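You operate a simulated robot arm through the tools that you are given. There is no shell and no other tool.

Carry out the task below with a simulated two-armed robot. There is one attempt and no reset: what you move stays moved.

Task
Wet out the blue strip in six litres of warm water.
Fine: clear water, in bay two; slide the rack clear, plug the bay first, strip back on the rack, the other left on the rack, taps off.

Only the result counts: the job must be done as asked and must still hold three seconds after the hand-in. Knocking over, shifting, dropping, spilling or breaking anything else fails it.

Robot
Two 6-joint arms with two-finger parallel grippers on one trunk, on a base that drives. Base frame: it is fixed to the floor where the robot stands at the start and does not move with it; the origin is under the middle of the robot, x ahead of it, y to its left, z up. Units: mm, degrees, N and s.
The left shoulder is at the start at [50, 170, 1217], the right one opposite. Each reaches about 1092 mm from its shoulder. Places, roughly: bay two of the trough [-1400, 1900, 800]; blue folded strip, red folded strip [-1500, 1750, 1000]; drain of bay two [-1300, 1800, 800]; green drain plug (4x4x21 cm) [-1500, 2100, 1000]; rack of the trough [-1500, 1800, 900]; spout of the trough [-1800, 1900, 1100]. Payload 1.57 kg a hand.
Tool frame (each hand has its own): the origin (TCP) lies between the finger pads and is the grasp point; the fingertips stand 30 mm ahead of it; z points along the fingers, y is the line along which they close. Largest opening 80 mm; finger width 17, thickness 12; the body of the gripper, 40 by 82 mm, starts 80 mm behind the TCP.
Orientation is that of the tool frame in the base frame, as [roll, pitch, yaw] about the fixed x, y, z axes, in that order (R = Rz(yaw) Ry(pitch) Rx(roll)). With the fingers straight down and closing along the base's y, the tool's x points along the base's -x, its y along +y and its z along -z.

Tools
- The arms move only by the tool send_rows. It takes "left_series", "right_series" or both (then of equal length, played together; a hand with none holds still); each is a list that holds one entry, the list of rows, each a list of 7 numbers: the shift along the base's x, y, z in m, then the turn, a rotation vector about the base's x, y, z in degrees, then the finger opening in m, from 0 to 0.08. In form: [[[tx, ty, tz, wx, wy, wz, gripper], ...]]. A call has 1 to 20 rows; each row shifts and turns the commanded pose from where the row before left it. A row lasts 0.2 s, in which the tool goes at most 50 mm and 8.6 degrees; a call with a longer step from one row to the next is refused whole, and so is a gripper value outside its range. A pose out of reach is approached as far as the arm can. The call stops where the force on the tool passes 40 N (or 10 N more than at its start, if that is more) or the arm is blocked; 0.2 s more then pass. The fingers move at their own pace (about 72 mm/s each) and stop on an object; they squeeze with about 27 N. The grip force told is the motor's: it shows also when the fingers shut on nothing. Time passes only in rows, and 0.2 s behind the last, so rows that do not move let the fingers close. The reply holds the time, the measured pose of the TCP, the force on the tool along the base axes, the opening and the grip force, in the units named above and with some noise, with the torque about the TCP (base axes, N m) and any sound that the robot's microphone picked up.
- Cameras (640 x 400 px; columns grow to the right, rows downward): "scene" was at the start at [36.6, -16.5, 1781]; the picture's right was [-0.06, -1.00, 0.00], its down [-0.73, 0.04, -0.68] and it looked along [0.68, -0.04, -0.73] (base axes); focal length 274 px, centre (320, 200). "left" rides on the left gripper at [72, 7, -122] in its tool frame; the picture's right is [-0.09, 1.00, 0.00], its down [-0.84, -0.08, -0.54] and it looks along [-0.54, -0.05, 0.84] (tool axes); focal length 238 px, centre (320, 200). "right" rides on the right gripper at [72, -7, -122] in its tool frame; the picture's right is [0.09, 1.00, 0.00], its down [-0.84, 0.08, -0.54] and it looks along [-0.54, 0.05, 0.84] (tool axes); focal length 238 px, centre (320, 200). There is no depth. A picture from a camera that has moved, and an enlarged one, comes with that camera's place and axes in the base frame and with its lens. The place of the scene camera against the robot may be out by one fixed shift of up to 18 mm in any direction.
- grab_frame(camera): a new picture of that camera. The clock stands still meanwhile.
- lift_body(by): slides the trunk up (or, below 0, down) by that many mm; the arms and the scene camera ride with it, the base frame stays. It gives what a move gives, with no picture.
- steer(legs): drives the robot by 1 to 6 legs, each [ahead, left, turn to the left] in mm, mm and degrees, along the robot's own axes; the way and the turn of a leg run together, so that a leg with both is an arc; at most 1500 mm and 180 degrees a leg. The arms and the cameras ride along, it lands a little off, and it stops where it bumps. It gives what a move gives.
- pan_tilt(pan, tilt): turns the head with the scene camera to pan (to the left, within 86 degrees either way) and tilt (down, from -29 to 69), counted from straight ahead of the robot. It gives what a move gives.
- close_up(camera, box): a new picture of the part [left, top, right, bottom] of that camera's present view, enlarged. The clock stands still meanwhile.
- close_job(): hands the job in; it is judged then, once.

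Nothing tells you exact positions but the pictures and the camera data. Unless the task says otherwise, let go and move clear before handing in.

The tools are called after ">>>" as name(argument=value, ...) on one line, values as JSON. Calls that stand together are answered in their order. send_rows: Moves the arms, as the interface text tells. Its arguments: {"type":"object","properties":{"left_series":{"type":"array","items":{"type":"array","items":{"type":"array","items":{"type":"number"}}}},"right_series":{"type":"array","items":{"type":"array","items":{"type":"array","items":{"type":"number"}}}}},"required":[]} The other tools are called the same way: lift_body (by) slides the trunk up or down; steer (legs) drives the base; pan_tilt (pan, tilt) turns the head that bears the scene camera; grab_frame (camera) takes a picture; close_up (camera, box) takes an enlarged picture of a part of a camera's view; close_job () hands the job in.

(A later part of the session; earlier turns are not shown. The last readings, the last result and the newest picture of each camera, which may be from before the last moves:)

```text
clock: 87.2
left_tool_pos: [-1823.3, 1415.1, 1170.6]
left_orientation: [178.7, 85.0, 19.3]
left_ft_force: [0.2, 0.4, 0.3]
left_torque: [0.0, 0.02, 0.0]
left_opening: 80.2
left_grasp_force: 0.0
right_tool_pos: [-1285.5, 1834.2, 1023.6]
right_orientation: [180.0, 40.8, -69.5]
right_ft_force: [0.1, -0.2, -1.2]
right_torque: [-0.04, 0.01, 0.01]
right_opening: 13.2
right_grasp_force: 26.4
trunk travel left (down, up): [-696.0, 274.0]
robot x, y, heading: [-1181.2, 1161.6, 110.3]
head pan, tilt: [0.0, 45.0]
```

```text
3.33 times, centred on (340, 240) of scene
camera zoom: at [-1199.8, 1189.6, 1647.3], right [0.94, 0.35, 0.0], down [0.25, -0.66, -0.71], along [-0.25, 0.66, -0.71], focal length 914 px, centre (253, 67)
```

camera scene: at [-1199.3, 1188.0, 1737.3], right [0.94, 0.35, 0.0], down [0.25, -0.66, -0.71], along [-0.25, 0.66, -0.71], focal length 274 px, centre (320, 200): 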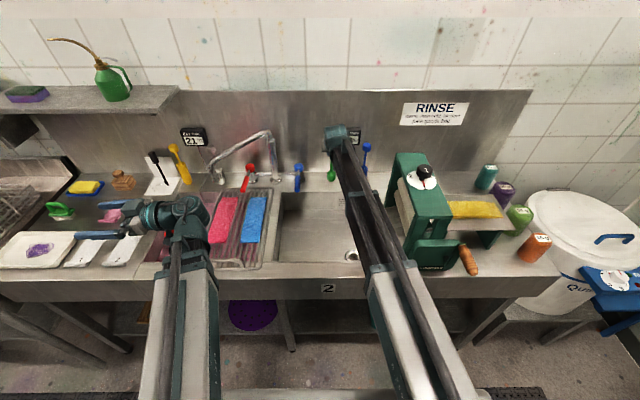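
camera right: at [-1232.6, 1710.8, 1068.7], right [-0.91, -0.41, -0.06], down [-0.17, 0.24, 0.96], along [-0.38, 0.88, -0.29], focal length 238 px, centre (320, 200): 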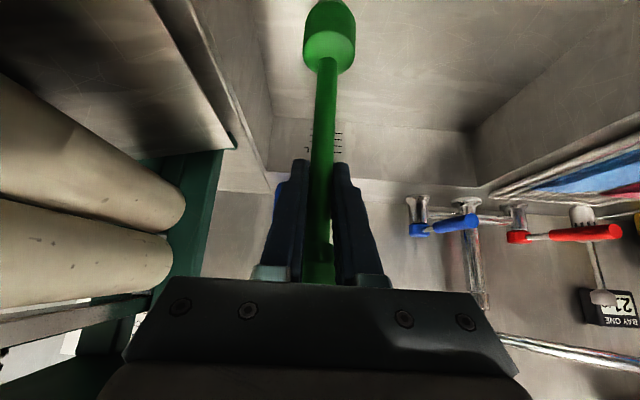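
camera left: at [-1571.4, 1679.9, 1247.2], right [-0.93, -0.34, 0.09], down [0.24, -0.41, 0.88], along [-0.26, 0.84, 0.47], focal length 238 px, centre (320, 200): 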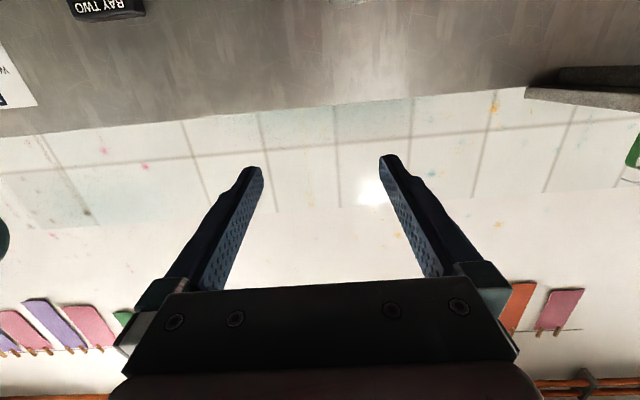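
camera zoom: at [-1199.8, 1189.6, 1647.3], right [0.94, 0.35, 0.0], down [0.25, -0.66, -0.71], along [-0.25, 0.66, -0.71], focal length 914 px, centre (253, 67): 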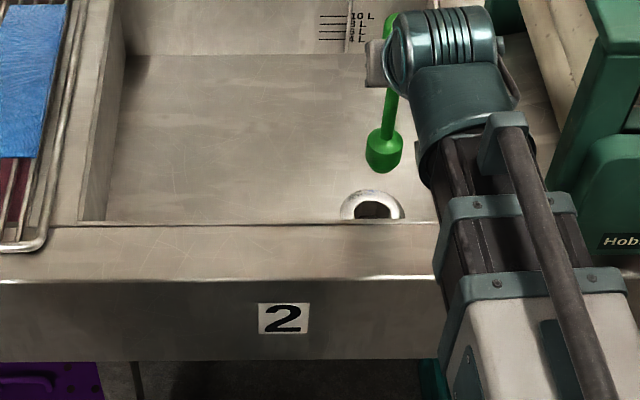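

The plug's bulb hangs above the drain. I lower it to about 20 mm above the floor and compare its place with the drain ring.

>>> lift_body(by=-85)

>>> grab_frame(camera="right")

>>> close_up(camera="scene", box=[300, 200, 400, 300])

```text
clock: 88.4
left_tool_pos: [-1822.3, 1414.4, 1085.4]
left_orientation: [178.7, 85.0, 19.3]
left_ft_force: [-0.9, 0.1, 0.7]
left_torque: [0.01, 0.0, 0.0]
left_opening: 80.1
left_grasp_force: 0.1
right_tool_pos: [-1284.9, 1834.5, 938.4]
right_orientation: [179.9, 40.8, -69.5]
right_ft_force: [0.1, 0.4, -0.8]
right_torque: [0.04, 0.02, 0.02]
right_opening: 13.2
right_grasp_force: 26.9
trunk travel left (down, up): [-611.0, 359.0]
robot x, y, heading: [-1180.7, 1163.9, 110.4]
head pan, tilt: [0.0, 45.0]
```

```text
taken
camera right: at [-1232.5, 1710.8, 983.7], right [-0.91, -0.41, -0.06], down [-0.17, 0.24, 0.96], along [-0.38, 0.88, -0.29], focal length 238 px, centre (320, 200)
```

right: 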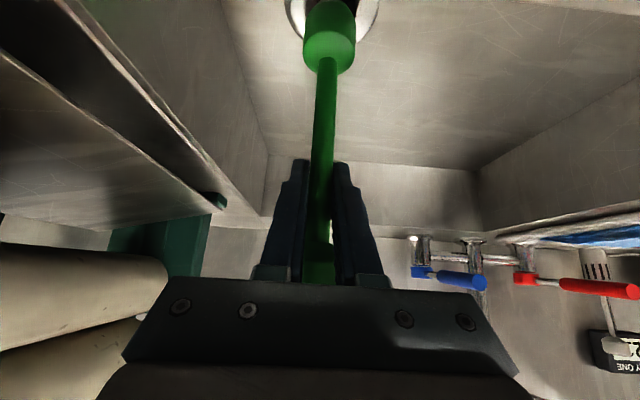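

```text
4.00 times, centred on (350, 250) of scene
camera zoom: at [-1199.8, 1189.6, 1562.3], right [0.94, 0.35, 0.0], down [0.25, -0.66, -0.71], along [-0.25, 0.66, -0.71], focal length 1097 px, centre (200, 0)
```

zoom: 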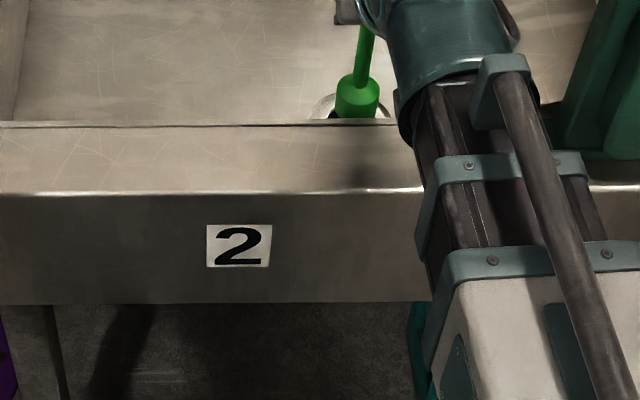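

>>> close_up(camera="right", box=[260, 0, 400, 88])

>>> close_up(camera="scene", box=[350, 250, 410, 290])

```text
4.55 times, centred on (330, 44) of right
camera zoom: at [-1232.5, 1710.8, 983.7], right [-0.91, -0.41, -0.06], down [-0.17, 0.24, 0.96], along [-0.38, 0.88, -0.29], focal length 1083 px, centre (274, 909)
```

zoom: 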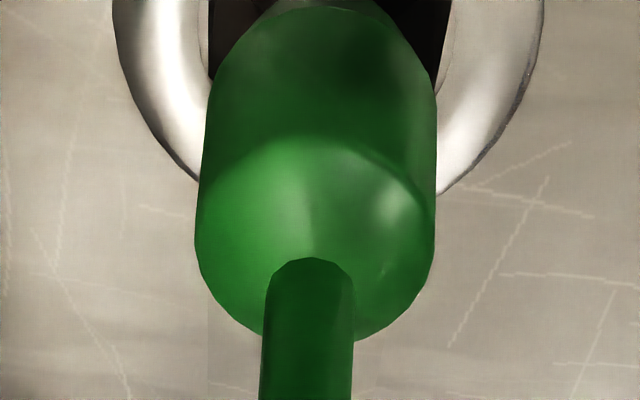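

```text
10.00 times, centred on (380, 270) of scene
camera zoom: at [-1199.8, 1189.6, 1562.3], right [0.94, 0.35, 0.0], down [0.25, -0.66, -0.71], along [-0.25, 0.66, -0.71], focal length 2741 px, centre (-280, -500)
```

zoom: 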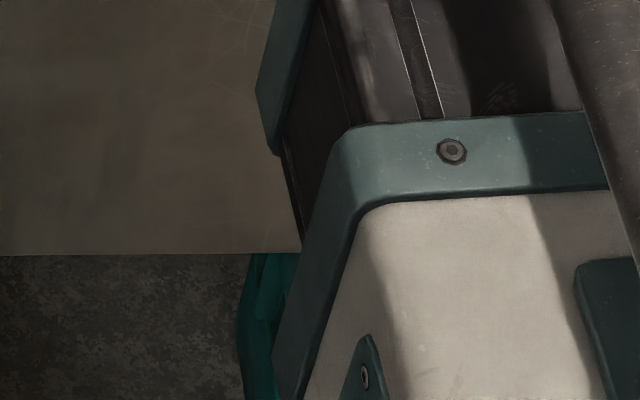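

The hole is about 42 mm and the plug about 37–40 mm. Plug and hole agree sideways within 1 mm; in depth the plug looks some 5 mm short, so I shift it ahead 5 mm, lower a bit and look again.

>>> send_rows(right_series=[[[-0.0022, 0.0045, 0, 0, 0, 0, 0.0]]])

>>> lift_body(by=-10)

>>> close_up(camera="right", box=[250, 0, 410, 100])

>>> close_up(camera="scene", box=[320, 180, 400, 240])

```text
clock: 88.8
left_tool_pos: [-1821.7, 1416.6, 1086.3]
left_orientation: [178.7, 85.0, 19.2]
left_ft_force: [0.4, -0.2, -0.6]
left_torque: [-0.02, 0.02, 0.03]
left_opening: 80.2
left_grasp_force: 0.0
right_tool_pos: [-1287.8, 1838.5, 938.6]
right_orientation: [-180.0, 40.7, -69.5]
right_ft_force: [-1.0, -0.2, -1.4]
right_torque: [-0.01, 0.0, -0.02]
right_opening: 13.1
right_grasp_force: 26.7
trunk travel left (down, up): [-611.0, 359.0]
robot x, y, heading: [-1184.2, 1163.3, 110.3]
head pan, tilt: [0.0, 45.0]
```

```text
clock: 89.4
left_tool_pos: [-1822.6, 1413.9, 1076.0]
left_orientation: [178.8, 85.0, 19.3]
left_ft_force: [-0.4, 0.9, -0.3]
left_torque: [0.02, 0.0, 0.04]
left_opening: 80.1
left_grasp_force: 0.1
right_tool_pos: [-1288.4, 1838.3, 927.5]
right_orientation: [-180.0, 40.7, -69.5]
right_ft_force: [0.0, -0.4, -0.3]
right_torque: [-0.02, -0.01, -0.03]
right_opening: 13.4
right_grasp_force: 26.7
trunk travel left (down, up): [-601.0, 369.0]
robot x, y, heading: [-1181.0, 1163.1, 110.3]
head pan, tilt: [0.0, 45.0]
```

```text
4.00 times, centred on (330, 50) of right
camera zoom: at [-1234.9, 1715.4, 973.6], right [-0.91, -0.41, -0.06], down [-0.17, 0.24, 0.96], along [-0.38, 0.88, -0.29], focal length 953 px, centre (280, 800)
```

zoom: 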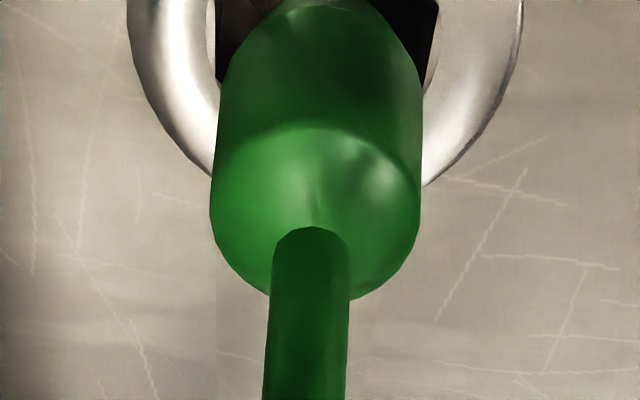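

```text
6.67 times, centred on (360, 210) of scene
camera zoom: at [-1199.8, 1189.7, 1552.2], right [0.94, 0.35, 0.0], down [0.25, -0.66, -0.71], along [-0.25, 0.66, -0.71], focal length 1828 px, centre (53, 133)
```

zoom: 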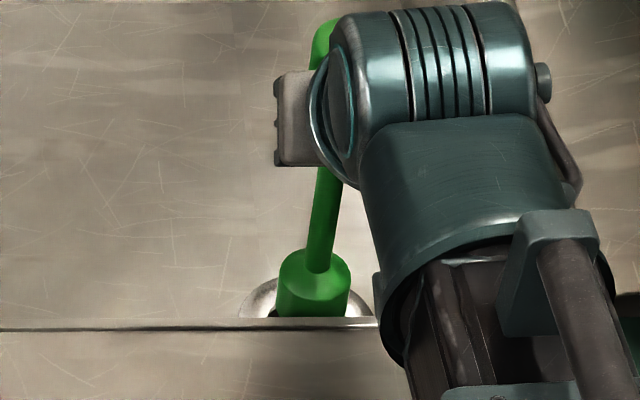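

>>> close_up(camera="scene", box=[340, 210, 370, 232])

```text
16.00 times, centred on (355, 221) of scene
camera zoom: at [-1199.8, 1189.7, 1552.2], right [0.94, 0.35, 0.0], down [0.25, -0.66, -0.71], along [-0.25, 0.66, -0.71], focal length 4386 px, centre (-240, -136)
```

zoom: 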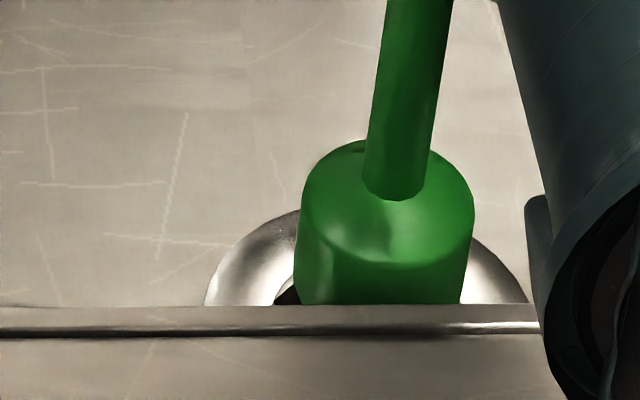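

Both views now put the plug within about 2 mm of the hole's middle. I nudge it 1.5 mm ahead and lower in small steps, watching the force.

>>> send_rows(right_series=[[[-0.001, 0.0012, 0, 0, 0, 0, 0.0]]])

>>> lift_body(by=-6)

>>> lift_body(by=-4)

>>> close_up(camera="scene", box=[340, 210, 370, 232])

>>> close_up(camera="right", box=[250, 0, 410, 100])

```text
clock: 89.8
left_tool_pos: [-1823.4, 1416.4, 1075.5]
left_orientation: [178.7, 85.1, 19.2]
left_ft_force: [0.3, -0.6, -0.2]
left_torque: [0.01, 0.01, 0.03]
left_opening: 80.0
left_grasp_force: 0.1
right_tool_pos: [-1288.8, 1839.6, 929.1]
right_orientation: [-179.9, 40.7, -69.5]
right_ft_force: [0.2, -0.4, -0.6]
right_torque: [-0.03, -0.01, 0.0]
right_opening: 13.1
right_grasp_force: 27.3
trunk travel left (down, up): [-601.0, 369.0]
robot x, y, heading: [-1181.3, 1161.2, 110.5]
head pan, tilt: [0.0, 45.0]
```

```text
clock: 90.3
left_tool_pos: [-1822.3, 1415.6, 1069.7]
left_orientation: [178.8, 85.0, 19.3]
left_ft_force: [-0.8, 0.4, 0.4]
left_torque: [-0.01, 0.01, 0.01]
left_opening: 80.1
left_grasp_force: 0.1
right_tool_pos: [-1289.4, 1839.9, 922.6]
right_orientation: [180.0, 40.6, -69.5]
right_ft_force: [-0.3, 0.0, -1.1]
right_torque: [0.01, -0.01, 0.0]
right_opening: 13.4
right_grasp_force: 27.1
trunk travel left (down, up): [-595.0, 375.0]
robot x, y, heading: [-1184.7, 1159.5, 110.5]
head pan, tilt: [0.0, 45.0]
```

```text
clock: 90.9
left_tool_pos: [-1822.8, 1416.0, 1066.7]
left_orientation: [178.7, 84.9, 19.1]
left_ft_force: [-0.6, -0.6, 0.7]
left_torque: [-0.02, -0.01, 0.02]
left_opening: 80.1
left_grasp_force: 0.0
right_tool_pos: [-1289.1, 1839.9, 918.8]
right_orientation: [180.0, 40.6, -69.5]
right_ft_force: [1.0, -1.1, 0.2]
right_torque: [0.0, -0.01, 0.01]
right_opening: 13.5
right_grasp_force: 26.7
trunk travel left (down, up): [-591.0, 379.0]
robot x, y, heading: [-1183.8, 1163.3, 110.4]
head pan, tilt: [0.0, 45.0]
```

```text
16.00 times, centred on (355, 221) of scene
camera zoom: at [-1199.9, 1189.7, 1542.2], right [0.94, 0.35, 0.0], down [0.25, -0.66, -0.71], along [-0.25, 0.66, -0.71], focal length 4386 px, centre (-240, -136)
```

zoom: 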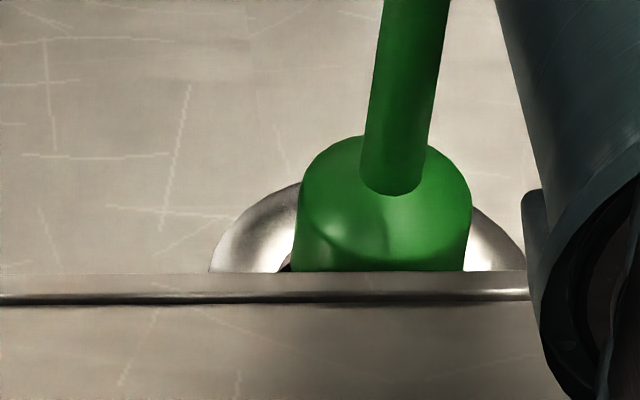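

```text
4.00 times, centred on (330, 50) of right
camera zoom: at [-1235.8, 1716.6, 963.6], right [-0.91, -0.41, -0.06], down [-0.17, 0.24, 0.96], along [-0.38, 0.88, -0.29], focal length 953 px, centre (280, 800)
```

zoom: 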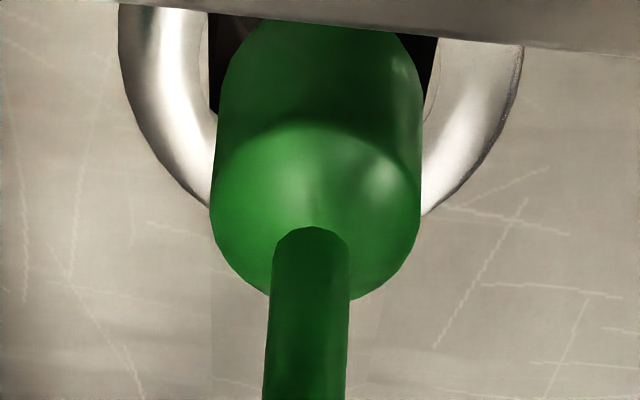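

>>> lift_body(by=-6)

>>> lift_body(by=-5)

>>> close_up(camera="scene", box=[340, 200, 370, 222])

>>> close_up(camera="right", box=[250, 0, 410, 100])

```text
clock: 91.4
left_tool_pos: [-1823.1, 1414.7, 1060.4]
left_orientation: [178.7, 85.0, 19.2]
left_ft_force: [-0.7, 0.2, 0.5]
left_torque: [0.0, -0.01, 0.01]
left_opening: 79.9
left_grasp_force: 0.1
right_tool_pos: [-1287.4, 1841.1, 912.7]
right_orientation: [180.0, 40.7, -69.4]
right_ft_force: [0.4, 0.3, -1.5]
right_torque: [-0.03, 0.0, -0.01]
right_opening: 13.3
right_grasp_force: 26.8
trunk travel left (down, up): [-585.0, 385.0]
robot x, y, heading: [-1179.5, 1163.6, 110.4]
head pan, tilt: [0.0, 45.0]
```

```text
clock: 92.0
left_tool_pos: [-1822.1, 1414.2, 1055.8]
left_orientation: [178.7, 85.0, 19.2]
left_ft_force: [-0.2, 0.2, -0.5]
left_torque: [-0.04, 0.01, -0.01]
left_opening: 80.0
left_grasp_force: 0.0
right_tool_pos: [-1288.2, 1839.4, 907.2]
right_orientation: [180.0, 40.7, -69.5]
right_ft_force: [0.3, -1.2, -1.5]
right_torque: [0.0, 0.02, 0.01]
right_opening: 13.1
right_grasp_force: 27.0
trunk travel left (down, up): [-580.0, 390.0]
robot x, y, heading: [-1180.0, 1163.6, 110.9]
head pan, tilt: [0.0, 45.0]
```

```text
16.00 times, centred on (355, 211) of scene
camera zoom: at [-1199.9, 1189.7, 1531.2], right [0.94, 0.35, 0.0], down [0.25, -0.66, -0.71], along [-0.25, 0.66, -0.71], focal length 4386 px, centre (-240, 24)
```

zoom: 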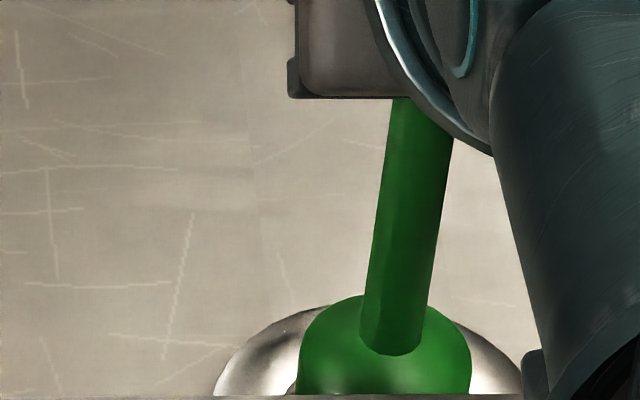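

```text
4.00 times, centred on (330, 50) of right
camera zoom: at [-1235.8, 1716.6, 952.6], right [-0.91, -0.41, -0.06], down [-0.17, 0.24, 0.96], along [-0.38, 0.88, -0.29], focal length 953 px, centre (280, 800)
```

zoom: 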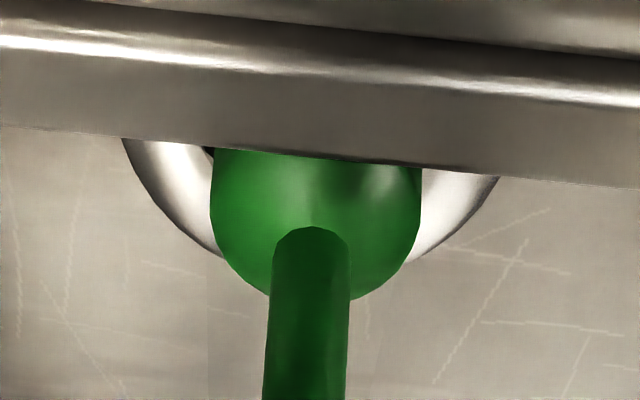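

>>> lift_body(by=-6)

>>> lift_body(by=-5)

>>> close_up(camera="scene", box=[340, 190, 370, 212])

>>> close_up(camera="right", box=[250, 0, 410, 100])

```text
clock: 92.5
left_tool_pos: [-1822.3, 1416.4, 1048.8]
left_orientation: [178.8, 85.0, 19.4]
left_ft_force: [-0.1, 0.4, -0.7]
left_torque: [-0.01, 0.0, 0.03]
left_opening: 80.1
left_grasp_force: 0.1
right_tool_pos: [-1289.0, 1839.8, 901.3]
right_orientation: [179.9, 40.7, -69.4]
right_ft_force: [0.5, -0.2, -0.4]
right_torque: [0.01, 0.04, 0.0]
right_opening: 13.2
right_grasp_force: 27.1
trunk travel left (down, up): [-574.0, 396.0]
robot x, y, heading: [-1185.1, 1163.4, 110.5]
head pan, tilt: [0.0, 45.0]
```

```text
clock: 93.0
left_tool_pos: [-1822.5, 1415.8, 1043.7]
left_orientation: [178.7, 84.9, 19.3]
left_ft_force: [1.1, -0.1, 0.5]
left_torque: [0.01, 0.03, -0.04]
left_opening: 79.9
left_grasp_force: 0.0
right_tool_pos: [-1288.4, 1839.2, 896.0]
right_orientation: [179.9, 40.7, -69.5]
right_ft_force: [0.3, 0.4, -0.9]
right_torque: [-0.03, 0.0, 0.03]
right_opening: 13.1
right_grasp_force: 27.4
trunk travel left (down, up): [-569.0, 401.0]
robot x, y, heading: [-1179.8, 1161.5, 110.7]
head pan, tilt: [0.0, 45.0]
```

```text
16.00 times, centred on (355, 201) of scene
camera zoom: at [-1199.9, 1189.7, 1520.2], right [0.94, 0.35, 0.0], down [0.25, -0.66, -0.71], along [-0.25, 0.66, -0.71], focal length 4386 px, centre (-240, 184)
```

zoom: 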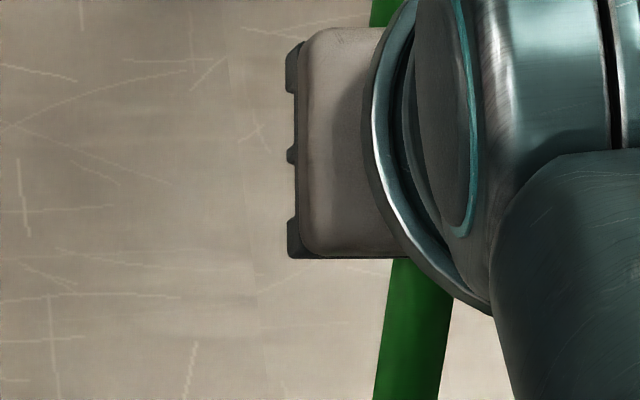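

```text
4.00 times, centred on (330, 50) of right
camera zoom: at [-1235.8, 1716.6, 941.6], right [-0.91, -0.41, -0.06], down [-0.17, 0.24, 0.96], along [-0.38, 0.88, -0.29], focal length 953 px, centre (280, 800)
```

zoom: 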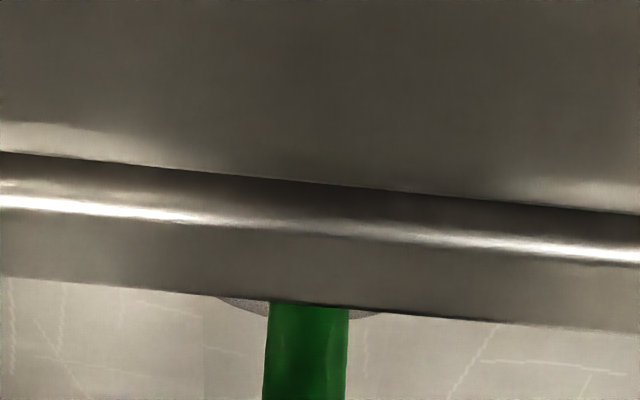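

No contact yet although the base should already be below the floor level, i.e. entering the hole. I go on in small steps.

>>> lift_body(by=-5)

>>> lift_body(by=-4)

>>> grab_frame(camera="scene")

```text
clock: 93.6
left_tool_pos: [-1822.3, 1414.4, 1038.4]
left_orientation: [178.7, 85.1, 19.3]
left_ft_force: [0.0, -0.1, 0.1]
left_torque: [-0.02, 0.01, 0.0]
left_opening: 79.9
left_grasp_force: 0.0
right_tool_pos: [-1289.3, 1839.5, 892.1]
right_orientation: [179.9, 40.7, -69.5]
right_ft_force: [0.2, 0.0, -1.8]
right_torque: [0.03, -0.02, 0.01]
right_opening: 13.5
right_grasp_force: 27.1
trunk travel left (down, up): [-564.0, 406.0]
robot x, y, heading: [-1181.6, 1162.0, 110.4]
head pan, tilt: [0.0, 45.0]
```

```text
clock: 94.1
left_tool_pos: [-1822.7, 1413.7, 1035.9]
left_orientation: [179.7, 84.9, 20.3]
left_ft_force: [-0.3, 0.2, -0.3]
left_torque: [0.0, 0.01, 0.0]
left_opening: 80.0
left_grasp_force: 0.1
right_tool_pos: [-1288.6, 1838.4, 889.3]
right_orientation: [-180.0, 41.0, -69.5]
right_ft_force: [0.8, 1.8, 25.9]
right_torque: [0.11, 0.03, -0.04]
right_opening: 13.5
right_grasp_force: 27.0
trunk travel left (down, up): [-560.0, 410.0]
robot x, y, heading: [-1181.1, 1162.6, 110.4]
head pan, tilt: [0.0, 45.0]
```

```text
taken
camera scene: at [-1199.5, 1187.5, 1511.8], right [0.94, 0.35, 0.0], down [0.25, -0.66, -0.71], along [-0.25, 0.66, -0.71], focal length 274 px, centre (320, 200)
```

scene: 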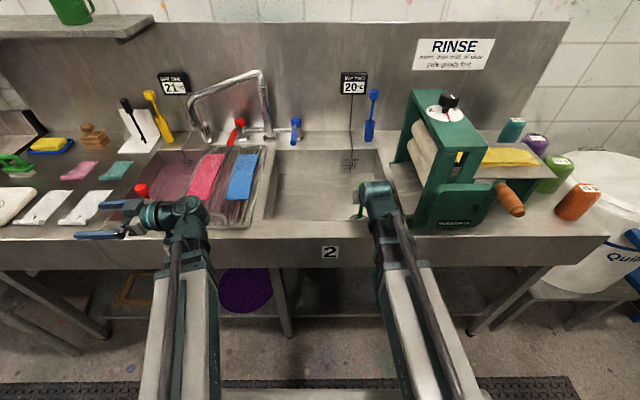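

The plug met firm resistance (26 N) about 30 mm deeper than the bay's floor, so it is seated. I let go and lift away.

>>> send_rows(right_series=[[[0, 0, 0.0, 0, 0, 0, 0.08], [0, 0, 0, 0, 0, 0, 0.08], [0, 0, 0, 0, 0, 0, 0.08]]])

>>> grab_frame(camera="right")

>>> lift_body(by=60)

>>> grab_frame(camera="right")

>>> close_up(camera="scene", box=[300, 160, 420, 280])

```text
clock: 94.9
left_tool_pos: [-1822.0, 1415.2, 1035.9]
left_orientation: [178.7, 85.0, 19.1]
left_ft_force: [0.0, -0.4, -0.6]
left_torque: [-0.04, -0.01, 0.01]
left_opening: 80.0
left_grasp_force: 0.0
right_tool_pos: [-1287.6, 1838.8, 887.4]
right_orientation: [179.9, 40.7, -69.4]
right_ft_force: [0.1, -0.3, 0.3]
right_torque: [-0.01, 0.01, -0.01]
right_opening: 80.1
right_grasp_force: 0.2
trunk travel left (down, up): [-560.0, 410.0]
robot x, y, heading: [-1184.0, 1161.7, 110.5]
head pan, tilt: [0.0, 45.0]
```

```text
taken
camera right: at [-1235.8, 1716.6, 932.6], right [-0.91, -0.41, -0.06], down [-0.17, 0.24, 0.96], along [-0.38, 0.88, -0.29], focal length 238 px, centre (320, 200)
```

right: 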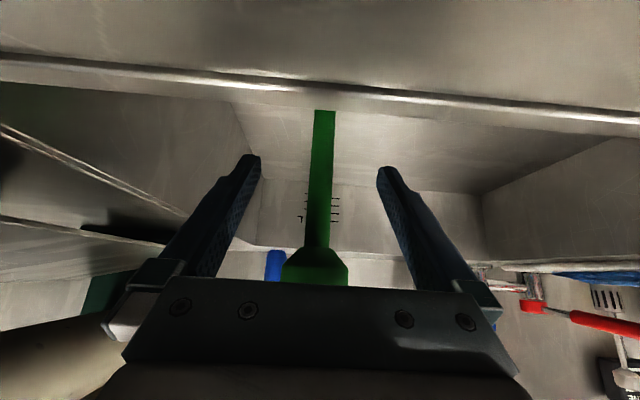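

```text
clock: 95.9
left_tool_pos: [-1823.6, 1415.5, 1094.2]
left_orientation: [178.6, 85.0, 19.2]
left_ft_force: [-0.3, -0.5, 0.8]
left_torque: [0.0, 0.01, -0.01]
left_opening: 80.1
left_grasp_force: 0.0
right_tool_pos: [-1288.5, 1838.2, 947.7]
right_orientation: [-180.0, 40.7, -69.5]
right_ft_force: [-0.3, -0.4, -0.4]
right_torque: [-0.02, 0.01, 0.04]
right_opening: 80.0
right_grasp_force: 0.0
trunk travel left (down, up): [-620.0, 350.0]
robot x, y, heading: [-1180.6, 1166.8, 110.4]
head pan, tilt: [0.0, 45.0]
```

```text
taken
camera right: at [-1235.8, 1716.7, 992.6], right [-0.91, -0.41, -0.06], down [-0.17, 0.24, 0.96], along [-0.38, 0.88, -0.29], focal length 238 px, centre (320, 200)
```

right: 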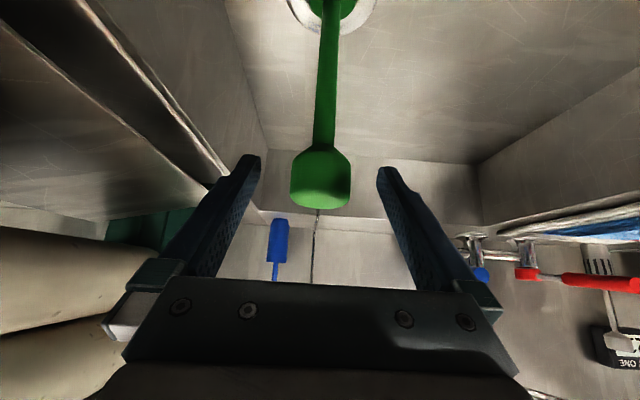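

```text
3.33 times, centred on (360, 220) of scene
camera zoom: at [-1200.0, 1189.8, 1571.2], right [0.94, 0.35, 0.0], down [0.25, -0.66, -0.71], along [-0.25, 0.66, -0.71], focal length 914 px, centre (187, 133)
```

zoom: 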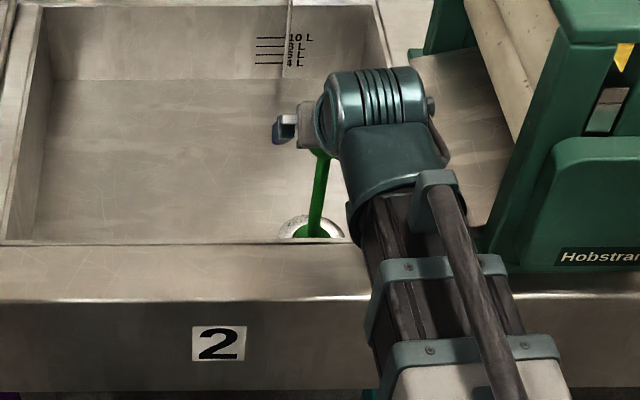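

The plug stands upright in the drain. I raise further and inspect the seat.

>>> lift_body(by=110)

>>> close_up(camera="scene", box=[320, 210, 390, 260])

>>> grab_frame(camera="scene")

```text
clock: 97.3
left_tool_pos: [-1823.5, 1415.3, 1205.2]
left_orientation: [178.7, 85.0, 19.2]
left_ft_force: [0.2, -1.0, -0.1]
left_torque: [-0.01, 0.01, -0.03]
left_opening: 80.2
left_grasp_force: 0.0
right_tool_pos: [-1289.0, 1840.2, 1057.8]
right_orientation: [-180.0, 40.7, -69.5]
right_ft_force: [0.3, -0.2, -0.1]
right_torque: [0.01, 0.0, 0.02]
right_opening: 79.9
right_grasp_force: 0.1
trunk travel left (down, up): [-730.0, 240.0]
robot x, y, heading: [-1182.9, 1162.3, 110.5]
head pan, tilt: [0.0, 45.0]
```

```text
8.00 times, centred on (355, 235) of scene
camera zoom: at [-1200.0, 1189.8, 1681.2], right [0.94, 0.35, 0.0], down [0.25, -0.66, -0.71], along [-0.25, 0.66, -0.71], focal length 2193 px, centre (40, -80)
```

zoom: 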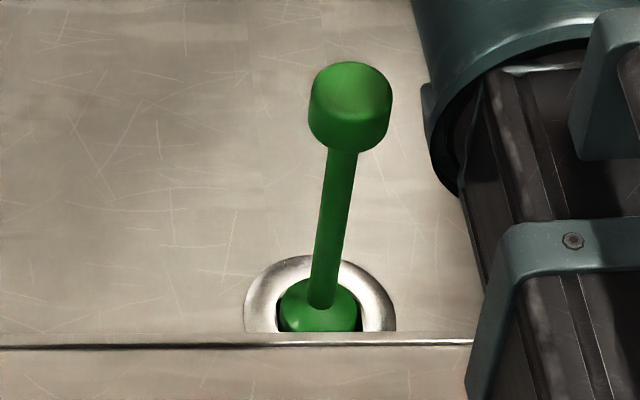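

```text
taken
camera scene: at [-1200.0, 1189.8, 1681.2], right [0.94, 0.35, 0.0], down [0.25, -0.66, -0.71], along [-0.25, 0.66, -0.71], focal length 274 px, centre (320, 200)
```

scene: 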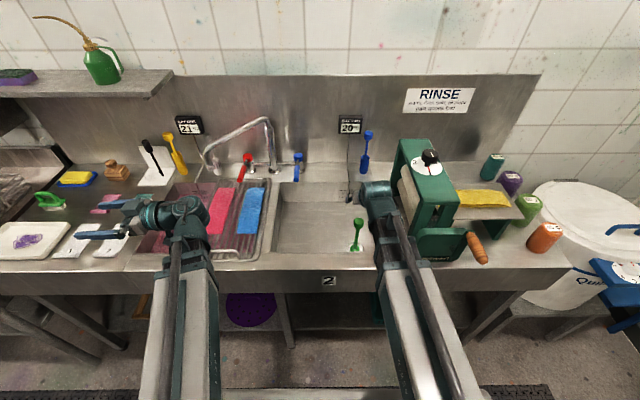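

The plug is properly in the drain hole. Next the spout must swing over bay two; I take close-ups of the spout and taps.

>>> close_up(camera="scene", box=[190, 100, 320, 200])

>>> lift_body(by=100)

>>> close_up(camera="scene", box=[190, 110, 320, 210])

```text
4.00 times, centred on (255, 150) of scene
camera zoom: at [-1200.0, 1189.8, 1681.2], right [0.94, 0.35, 0.0], down [0.25, -0.66, -0.71], along [-0.25, 0.66, -0.71], focal length 1097 px, centre (580, 400)
```

zoom: 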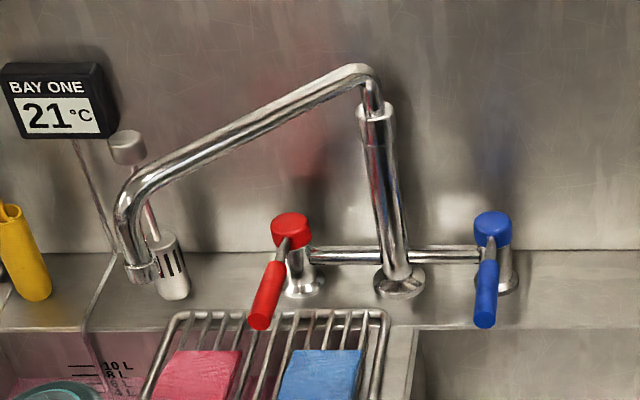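

```text
clock: 98.7
left_tool_pos: [-1823.0, 1414.8, 1304.9]
left_orientation: [178.7, 84.9, 19.2]
left_ft_force: [0.4, 1.1, 0.2]
left_torque: [0.0, -0.01, 0.01]
left_opening: 79.8
left_grasp_force: 0.1
right_tool_pos: [-1289.1, 1839.4, 1157.1]
right_orientation: [-180.0, 40.7, -69.5]
right_ft_force: [-0.4, 0.0, -0.4]
right_torque: [-0.05, 0.02, 0.01]
right_opening: 80.0
right_grasp_force: 0.1
trunk travel left (down, up): [-830.0, 140.0]
robot x, y, heading: [-1183.8, 1161.5, 110.5]
head pan, tilt: [0.0, 45.0]
```

```text
4.00 times, centred on (255, 160) of scene
camera zoom: at [-1200.0, 1189.8, 1781.2], right [0.94, 0.35, 0.0], down [0.25, -0.66, -0.71], along [-0.25, 0.66, -0.71], focal length 1097 px, centre (580, 360)
```

zoom: 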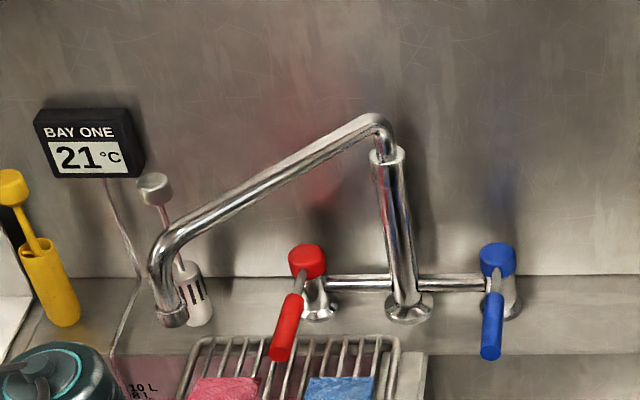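

By stereo the spout's post is at about a 955, r −204; its nozzle at about a 725, r −380, z 1080–1130, so it points 37° to the left. I bring the left hand, closed and pointing down, to the left of the nozzle.

>>> send_rows(left_series=[[[-0.0195, 0.0147, -0.0315, 2.99, -7.96, 0, 0.0], [-0.0153, 0.0163, -0.0304, 2.99, -7.96, 0, 0.0], [-0.0113, 0.0178, -0.0286, 2.99, -7.96, 0, 0.0], [-0.0073, 0.0193, -0.0261, 2.99, -7.96, 0, 0.0], [-0.0041, 0.0205, -0.0232, 2.99, -7.96, 0, 0.0], [-0.0008, 0.0217, -0.0198, 2.99, -7.96, 0, 0.0], [0.0015, 0.0226, -0.0158, 2.99, -7.96, 0, 0.0], [0.0035, 0.0233, -0.0115, 2.99, -7.96, 0, 0.0], [0.0046, 0.0238, -0.0071, 2.99, -7.96, 0, 0.0], [0.0054, 0.024, -0.0024, 2.99, -7.96, 0, 0.0]]])

>>> grab_frame(camera="left")

>>> grab_frame(camera="scene")

```text
clock: 100.9
left_tool_pos: [-1866.9, 1620.4, 1104.0]
left_orientation: [179.9, -0.2, 20.4]
left_ft_force: [-0.8, 0.2, 0.1]
left_torque: [0.01, 0.02, 0.0]
left_opening: 0.3
left_grasp_force: 21.4
left hand out of reach, approached as far as the arm can: row 6
right_tool_pos: [-1288.5, 1840.8, 1157.1]
right_orientation: [180.0, 40.7, -69.5]
right_ft_force: [0.2, -0.3, -0.1]
right_torque: [0.0, 0.05, 0.02]
right_opening: 80.1
right_grasp_force: 0.0
trunk travel left (down, up): [-830.0, 140.0]
robot x, y, heading: [-1183.6, 1161.2, 110.5]
head pan, tilt: [0.0, 45.0]
```

```text
taken
camera left: at [-1797.9, 1638.8, 1226.1], right [0.26, -0.97, 0.0], down [-0.81, -0.22, 0.54], along [-0.52, -0.14, -0.84], focal length 238 px, centre (320, 200)
```

left: 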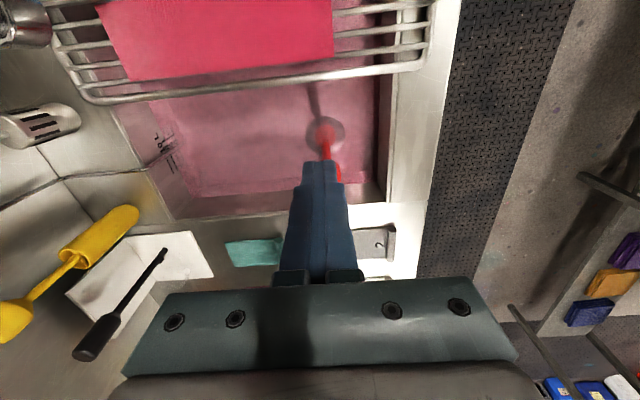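

```text
taken
camera scene: at [-1200.4, 1190.0, 1781.2], right [0.94, 0.35, 0.0], down [0.25, -0.66, -0.71], along [-0.25, 0.66, -0.71], focal length 274 px, centre (320, 200)
```

scene: 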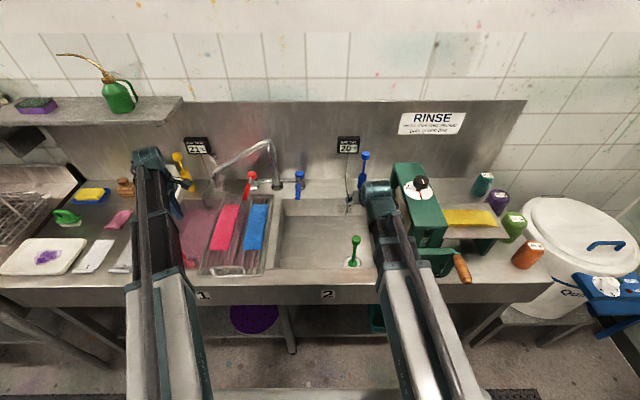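

Left hand points down at a 602, r −481. I move it back past the nozzle's left side, then to just behind the tube.

>>> send_rows(left_series=[[[-0.0123, 0.0328, 0, 0, 0, 0, 0.0], [-0.0123, 0.0328, 0, 0, 0, 0, 0.0], [-0.0123, 0.0328, 0, 0, 0, 0, 0.0], [-0.0123, 0.0328, 0, 0, 0, 0, 0.0], [-0.0123, 0.0328, 0, 0, 0, 0, 0.0], [-0.0123, 0.0328, 0, 0, 0, 0, 0.0], [0.0187, 0.007, 0, 0, 0, 0, 0.0], [0.0187, 0.007, 0, 0, 0, 0, 0.0], [0.0187, 0.007, 0, 0, 0, 0, 0.0]]])

>>> grab_frame(camera="left")

>>> close_up(camera="scene", box=[150, 100, 350, 230])

```text
clock: 102.9
left_tool_pos: [-1875.5, 1829.2, 1105.5]
left_orientation: [180.0, -0.2, 20.5]
left_ft_force: [0.8, 0.2, 0.4]
left_torque: [0.02, 0.0, -0.01]
left_opening: 0.0
left_grasp_force: 21.2
left hand out of reach, approached as far as the arm can: row 6
right_tool_pos: [-1288.5, 1840.8, 1157.6]
right_orientation: [-180.0, 40.7, -69.4]
right_ft_force: [-0.5, -0.1, -0.1]
right_torque: [0.0, 0.03, 0.01]
right_opening: 80.2
right_grasp_force: 0.1
trunk travel left (down, up): [-830.0, 140.0]
robot x, y, heading: [-1180.4, 1159.2, 110.2]
head pan, tilt: [0.0, 45.0]
```

```text
taken
camera left: at [-1807.0, 1847.6, 1226.2], right [0.26, -0.96, 0.0], down [-0.81, -0.22, 0.54], along [-0.52, -0.14, -0.84], focal length 238 px, centre (320, 200)
```

left: 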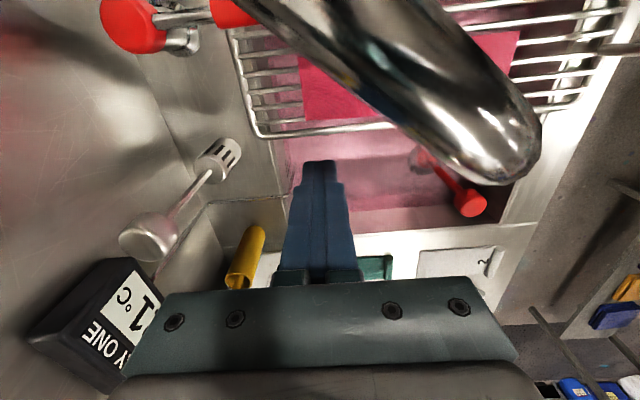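

```text
3.08 times, centred on (250, 165) of scene
camera zoom: at [-1199.6, 1189.9, 1781.3], right [0.94, 0.35, 0.0], down [0.25, -0.66, -0.71], along [-0.25, 0.66, -0.71], focal length 844 px, centre (535, 308)
```

zoom: 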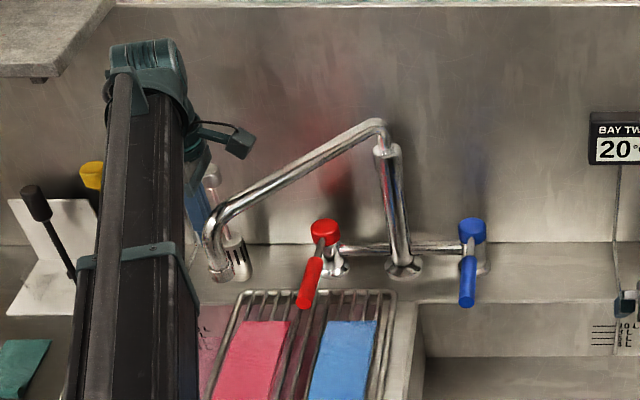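

The tube lies about 75 mm to the right of the closed fingers. I move up to it and start to swing it along the arc.

>>> send_rows(left_series=[[[0.015, 0.0056, 0, 0, 0, 0, 0.0], [0.015, 0.0056, 0, 0, 0, 0, 0.0], [0.015, 0.0056, 0, 0, 0, 0, 0.0], [0.015, 0.0056, 0, 0, 0, 0, 0.0], [0.013, -0.0047, 0, 0, 0, 0, 0.0], [0.013, -0.0047, 0, 0, 0, 0, 0.0]]])

>>> grab_frame(camera="left")

>>> close_up(camera="scene", box=[150, 100, 350, 230])

```text
clock: 104.3
left_tool_pos: [-1789.8, 1841.7, 1105.0]
left_orientation: [-180.0, -0.1, 20.5]
left_ft_force: [-0.8, 0.5, 0.2]
left_torque: [0.02, 0.02, -0.01]
left_opening: 0.0
left_grasp_force: 21.3
right_tool_pos: [-1289.4, 1840.7, 1158.4]
right_orientation: [-180.0, 40.7, -69.5]
right_ft_force: [0.9, 0.1, 0.2]
right_torque: [-0.04, 0.01, 0.01]
right_opening: 80.1
right_grasp_force: 0.2
trunk travel left (down, up): [-830.0, 140.0]
robot x, y, heading: [-1184.6, 1160.6, 110.5]
head pan, tilt: [0.0, 45.0]
```

```text
taken
camera left: at [-1720.5, 1860.8, 1226.3], right [0.26, -0.96, 0.0], down [-0.81, -0.22, 0.54], along [-0.52, -0.14, -0.84], focal length 238 px, centre (320, 200)
```

left: 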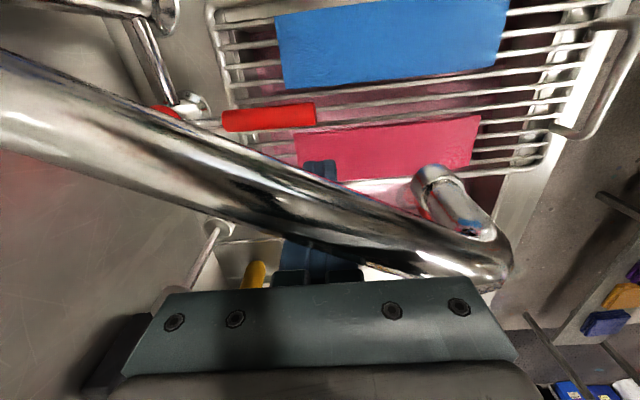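

```text
3.08 times, centred on (250, 165) of scene
camera zoom: at [-1199.7, 1189.7, 1781.3], right [0.94, 0.35, 0.0], down [0.25, -0.66, -0.71], along [-0.25, 0.66, -0.71], focal length 844 px, centre (535, 308)
```

zoom: 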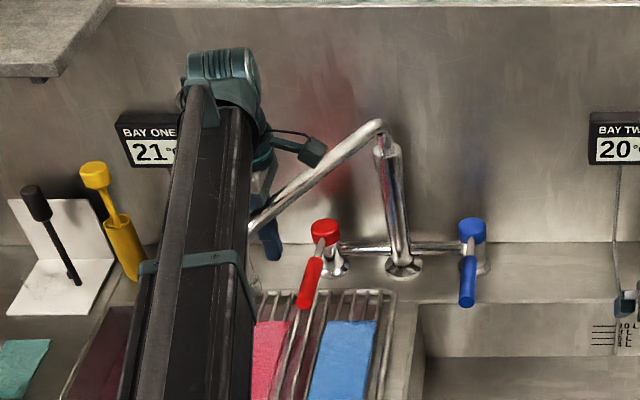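

>>> send_rows(left_series=[[[0.0178, -0.0019, 0, 0, 0, 0, 0.0], [0.0178, -0.0019, 0, 0, 0, 0, 0.0], [0.0184, -0.0006, 0, 0, 0, 0, 0.0], [0.0184, -0.0006, 0, 0, 0, 0, 0.0], [0.0183, 0.0031, 0, 0, 0, 0, 0.0], [0.0183, 0.0031, 0, 0, 0, 0, 0.0]]])

>>> grab_frame(camera="left")

>>> close_up(camera="scene", box=[150, 100, 350, 230])

```text
clock: 105.7
left_tool_pos: [-1680.1, 1843.7, 1103.7]
left_orientation: [-180.0, -0.1, 20.5]
left_ft_force: [0.6, 0.1, 0.3]
left_torque: [0.01, -0.01, 0.0]
left_opening: 0.2
left_grasp_force: 20.7
right_tool_pos: [-1288.0, 1839.8, 1158.0]
right_orientation: [180.0, 40.8, -69.5]
right_ft_force: [-0.6, 1.3, 0.4]
right_torque: [0.0, 0.02, 0.01]
right_opening: 80.0
right_grasp_force: 0.2
trunk travel left (down, up): [-830.0, 140.0]
robot x, y, heading: [-1182.7, 1163.3, 110.8]
head pan, tilt: [0.0, 45.0]
```

```text
taken
camera left: at [-1611.6, 1862.3, 1226.3], right [0.26, -0.96, 0.0], down [-0.81, -0.22, 0.54], along [-0.52, -0.14, -0.84], focal length 238 px, centre (320, 200)
```

left: 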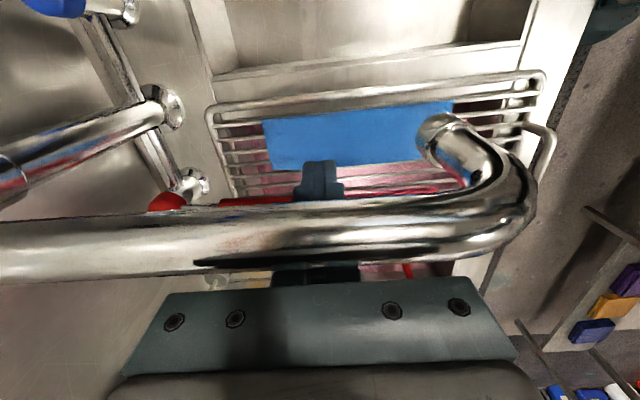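

```text
3.08 times, centred on (250, 165) of scene
camera zoom: at [-1199.6, 1189.7, 1781.3], right [0.94, 0.35, 0.0], down [0.25, -0.66, -0.71], along [-0.25, 0.66, -0.71], focal length 844 px, centre (535, 308)
```

zoom: 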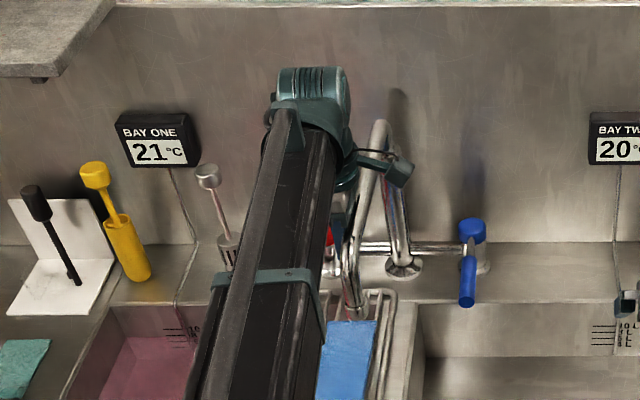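

>>> send_rows(left_series=[[[0.017, 0.0059, 0, 0, 0, 0, 0.0], [0.017, 0.0059, 0, 0, 0, 0, 0.0], [0.0164, 0.0089, 0, 0, 0, 0, 0.0], [0.0164, 0.0089, 0, 0, 0, 0, 0.0], [0.0143, 0.0118, 0, 0, 0, 0, 0.0], [0.0143, 0.0118, 0, 0, 0, 0, 0.0], [0.012, 0.0136, 0, 0, 0, 0, 0.0], [0.012, 0.0136, 0, 0, 0, 0, 0.0]]])

>>> grab_frame(camera="left")

>>> grab_frame(camera="scene")

```text
clock: 107.5
left_tool_pos: [-1563.6, 1921.4, 1104.4]
left_orientation: [-180.0, -0.1, 20.6]
left_ft_force: [-3.2, -8.0, -4.5]
left_torque: [0.41, -0.16, 0.02]
left_opening: 0.0
left_grasp_force: 21.1
right_tool_pos: [-1289.3, 1839.1, 1157.7]
right_orientation: [180.0, 40.7, -69.4]
right_ft_force: [-0.5, -0.4, 0.7]
right_torque: [-0.01, -0.01, -0.03]
right_opening: 80.0
right_grasp_force: 0.0
trunk travel left (down, up): [-830.0, 140.0]
robot x, y, heading: [-1184.8, 1163.0, 110.4]
head pan, tilt: [0.0, 45.0]
```

```text
taken
camera left: at [-1494.9, 1940.6, 1226.2], right [0.26, -0.96, 0.0], down [-0.81, -0.22, 0.54], along [-0.52, -0.14, -0.84], focal length 238 px, centre (320, 200)
```

left: 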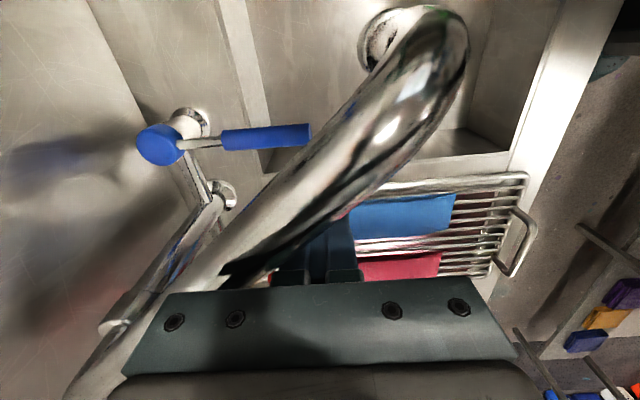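

```text
taken
camera scene: at [-1201.2, 1188.6, 1781.1], right [0.94, 0.35, 0.0], down [0.25, -0.66, -0.71], along [-0.25, 0.66, -0.71], focal length 274 px, centre (320, 200)
```

scene: 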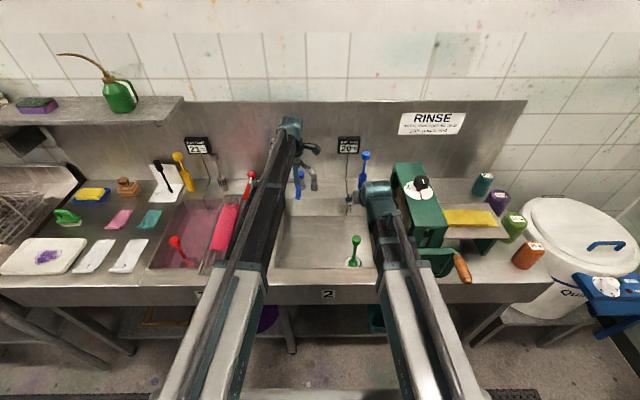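

The spout now points over bay two (nozzle near a 750, r −37). The tap levers point to the front at r≈−305 (red) and r≈−92 (blue), tips near a 800, z≈970. I pull the left hand away from the tube and bring both hands, tilted 55°, in front of the levers.

>>> send_rows(left_series=[[[-0.0187, -0.007, 0, 0, 0, 0, 0.0], [-0.0187, -0.007, 0, 0, 0, 0, 0.0], [-0.0187, -0.007, 0, 0, 0, 0, 0.0], [-0.0073, -0.0219, 0, 0, 0, -8.18, 0.0], [-0.0073, -0.0219, 0, 0, 0, -8.18, 0.0], [-0.0073, -0.0219, 0, 0, 0, -8.18, 0.0], [-0.0073, -0.0219, 0, 0, 0, -8.18, 0.0], [-0.0073, -0.0219, 0, 0, 0, -8.18, 0.0], [-0.0073, -0.0219, 0, 0, 0, -8.18, 0.0], [-0.0073, -0.0219, 0, 0, 0, -8.18, 0.0], [-0.0073, -0.0219, 0, 0, 0, -8.18, 0.0], [-0.0073, -0.0219, 0, 0, 0, -8.18, 0.0], [-0.0073, -0.0219, 0, 0, 0, -8.18, 0.0], [-0.0073, -0.0219, 0, 0, 0, -8.2, 0.0]]])

>>> grab_frame(camera="scene")

```text
clock: 110.5
left_tool_pos: [-1699.4, 1661.4, 1105.4]
left_orientation: [-180.0, -0.1, -69.7]
left_ft_force: [0.1, 0.2, 0.0]
left_torque: [-0.01, -0.03, -0.01]
left_opening: 0.3
left_grasp_force: 21.1
right_tool_pos: [-1289.6, 1839.0, 1156.9]
right_orientation: [-180.0, 40.7, -69.5]
right_ft_force: [0.1, 0.4, 0.1]
right_torque: [-0.01, -0.03, 0.0]
right_opening: 80.2
right_grasp_force: 0.0
trunk travel left (down, up): [-830.0, 140.0]
robot x, y, heading: [-1180.4, 1165.8, 110.4]
head pan, tilt: [0.0, 45.0]
```

```text
taken
camera scene: at [-1200.0, 1189.3, 1781.3], right [0.94, 0.35, 0.0], down [0.25, -0.66, -0.71], along [-0.25, 0.66, -0.71], focal length 274 px, centre (320, 200)
```

scene: 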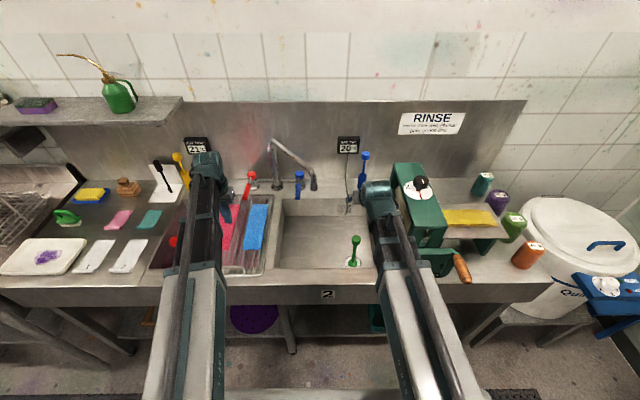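

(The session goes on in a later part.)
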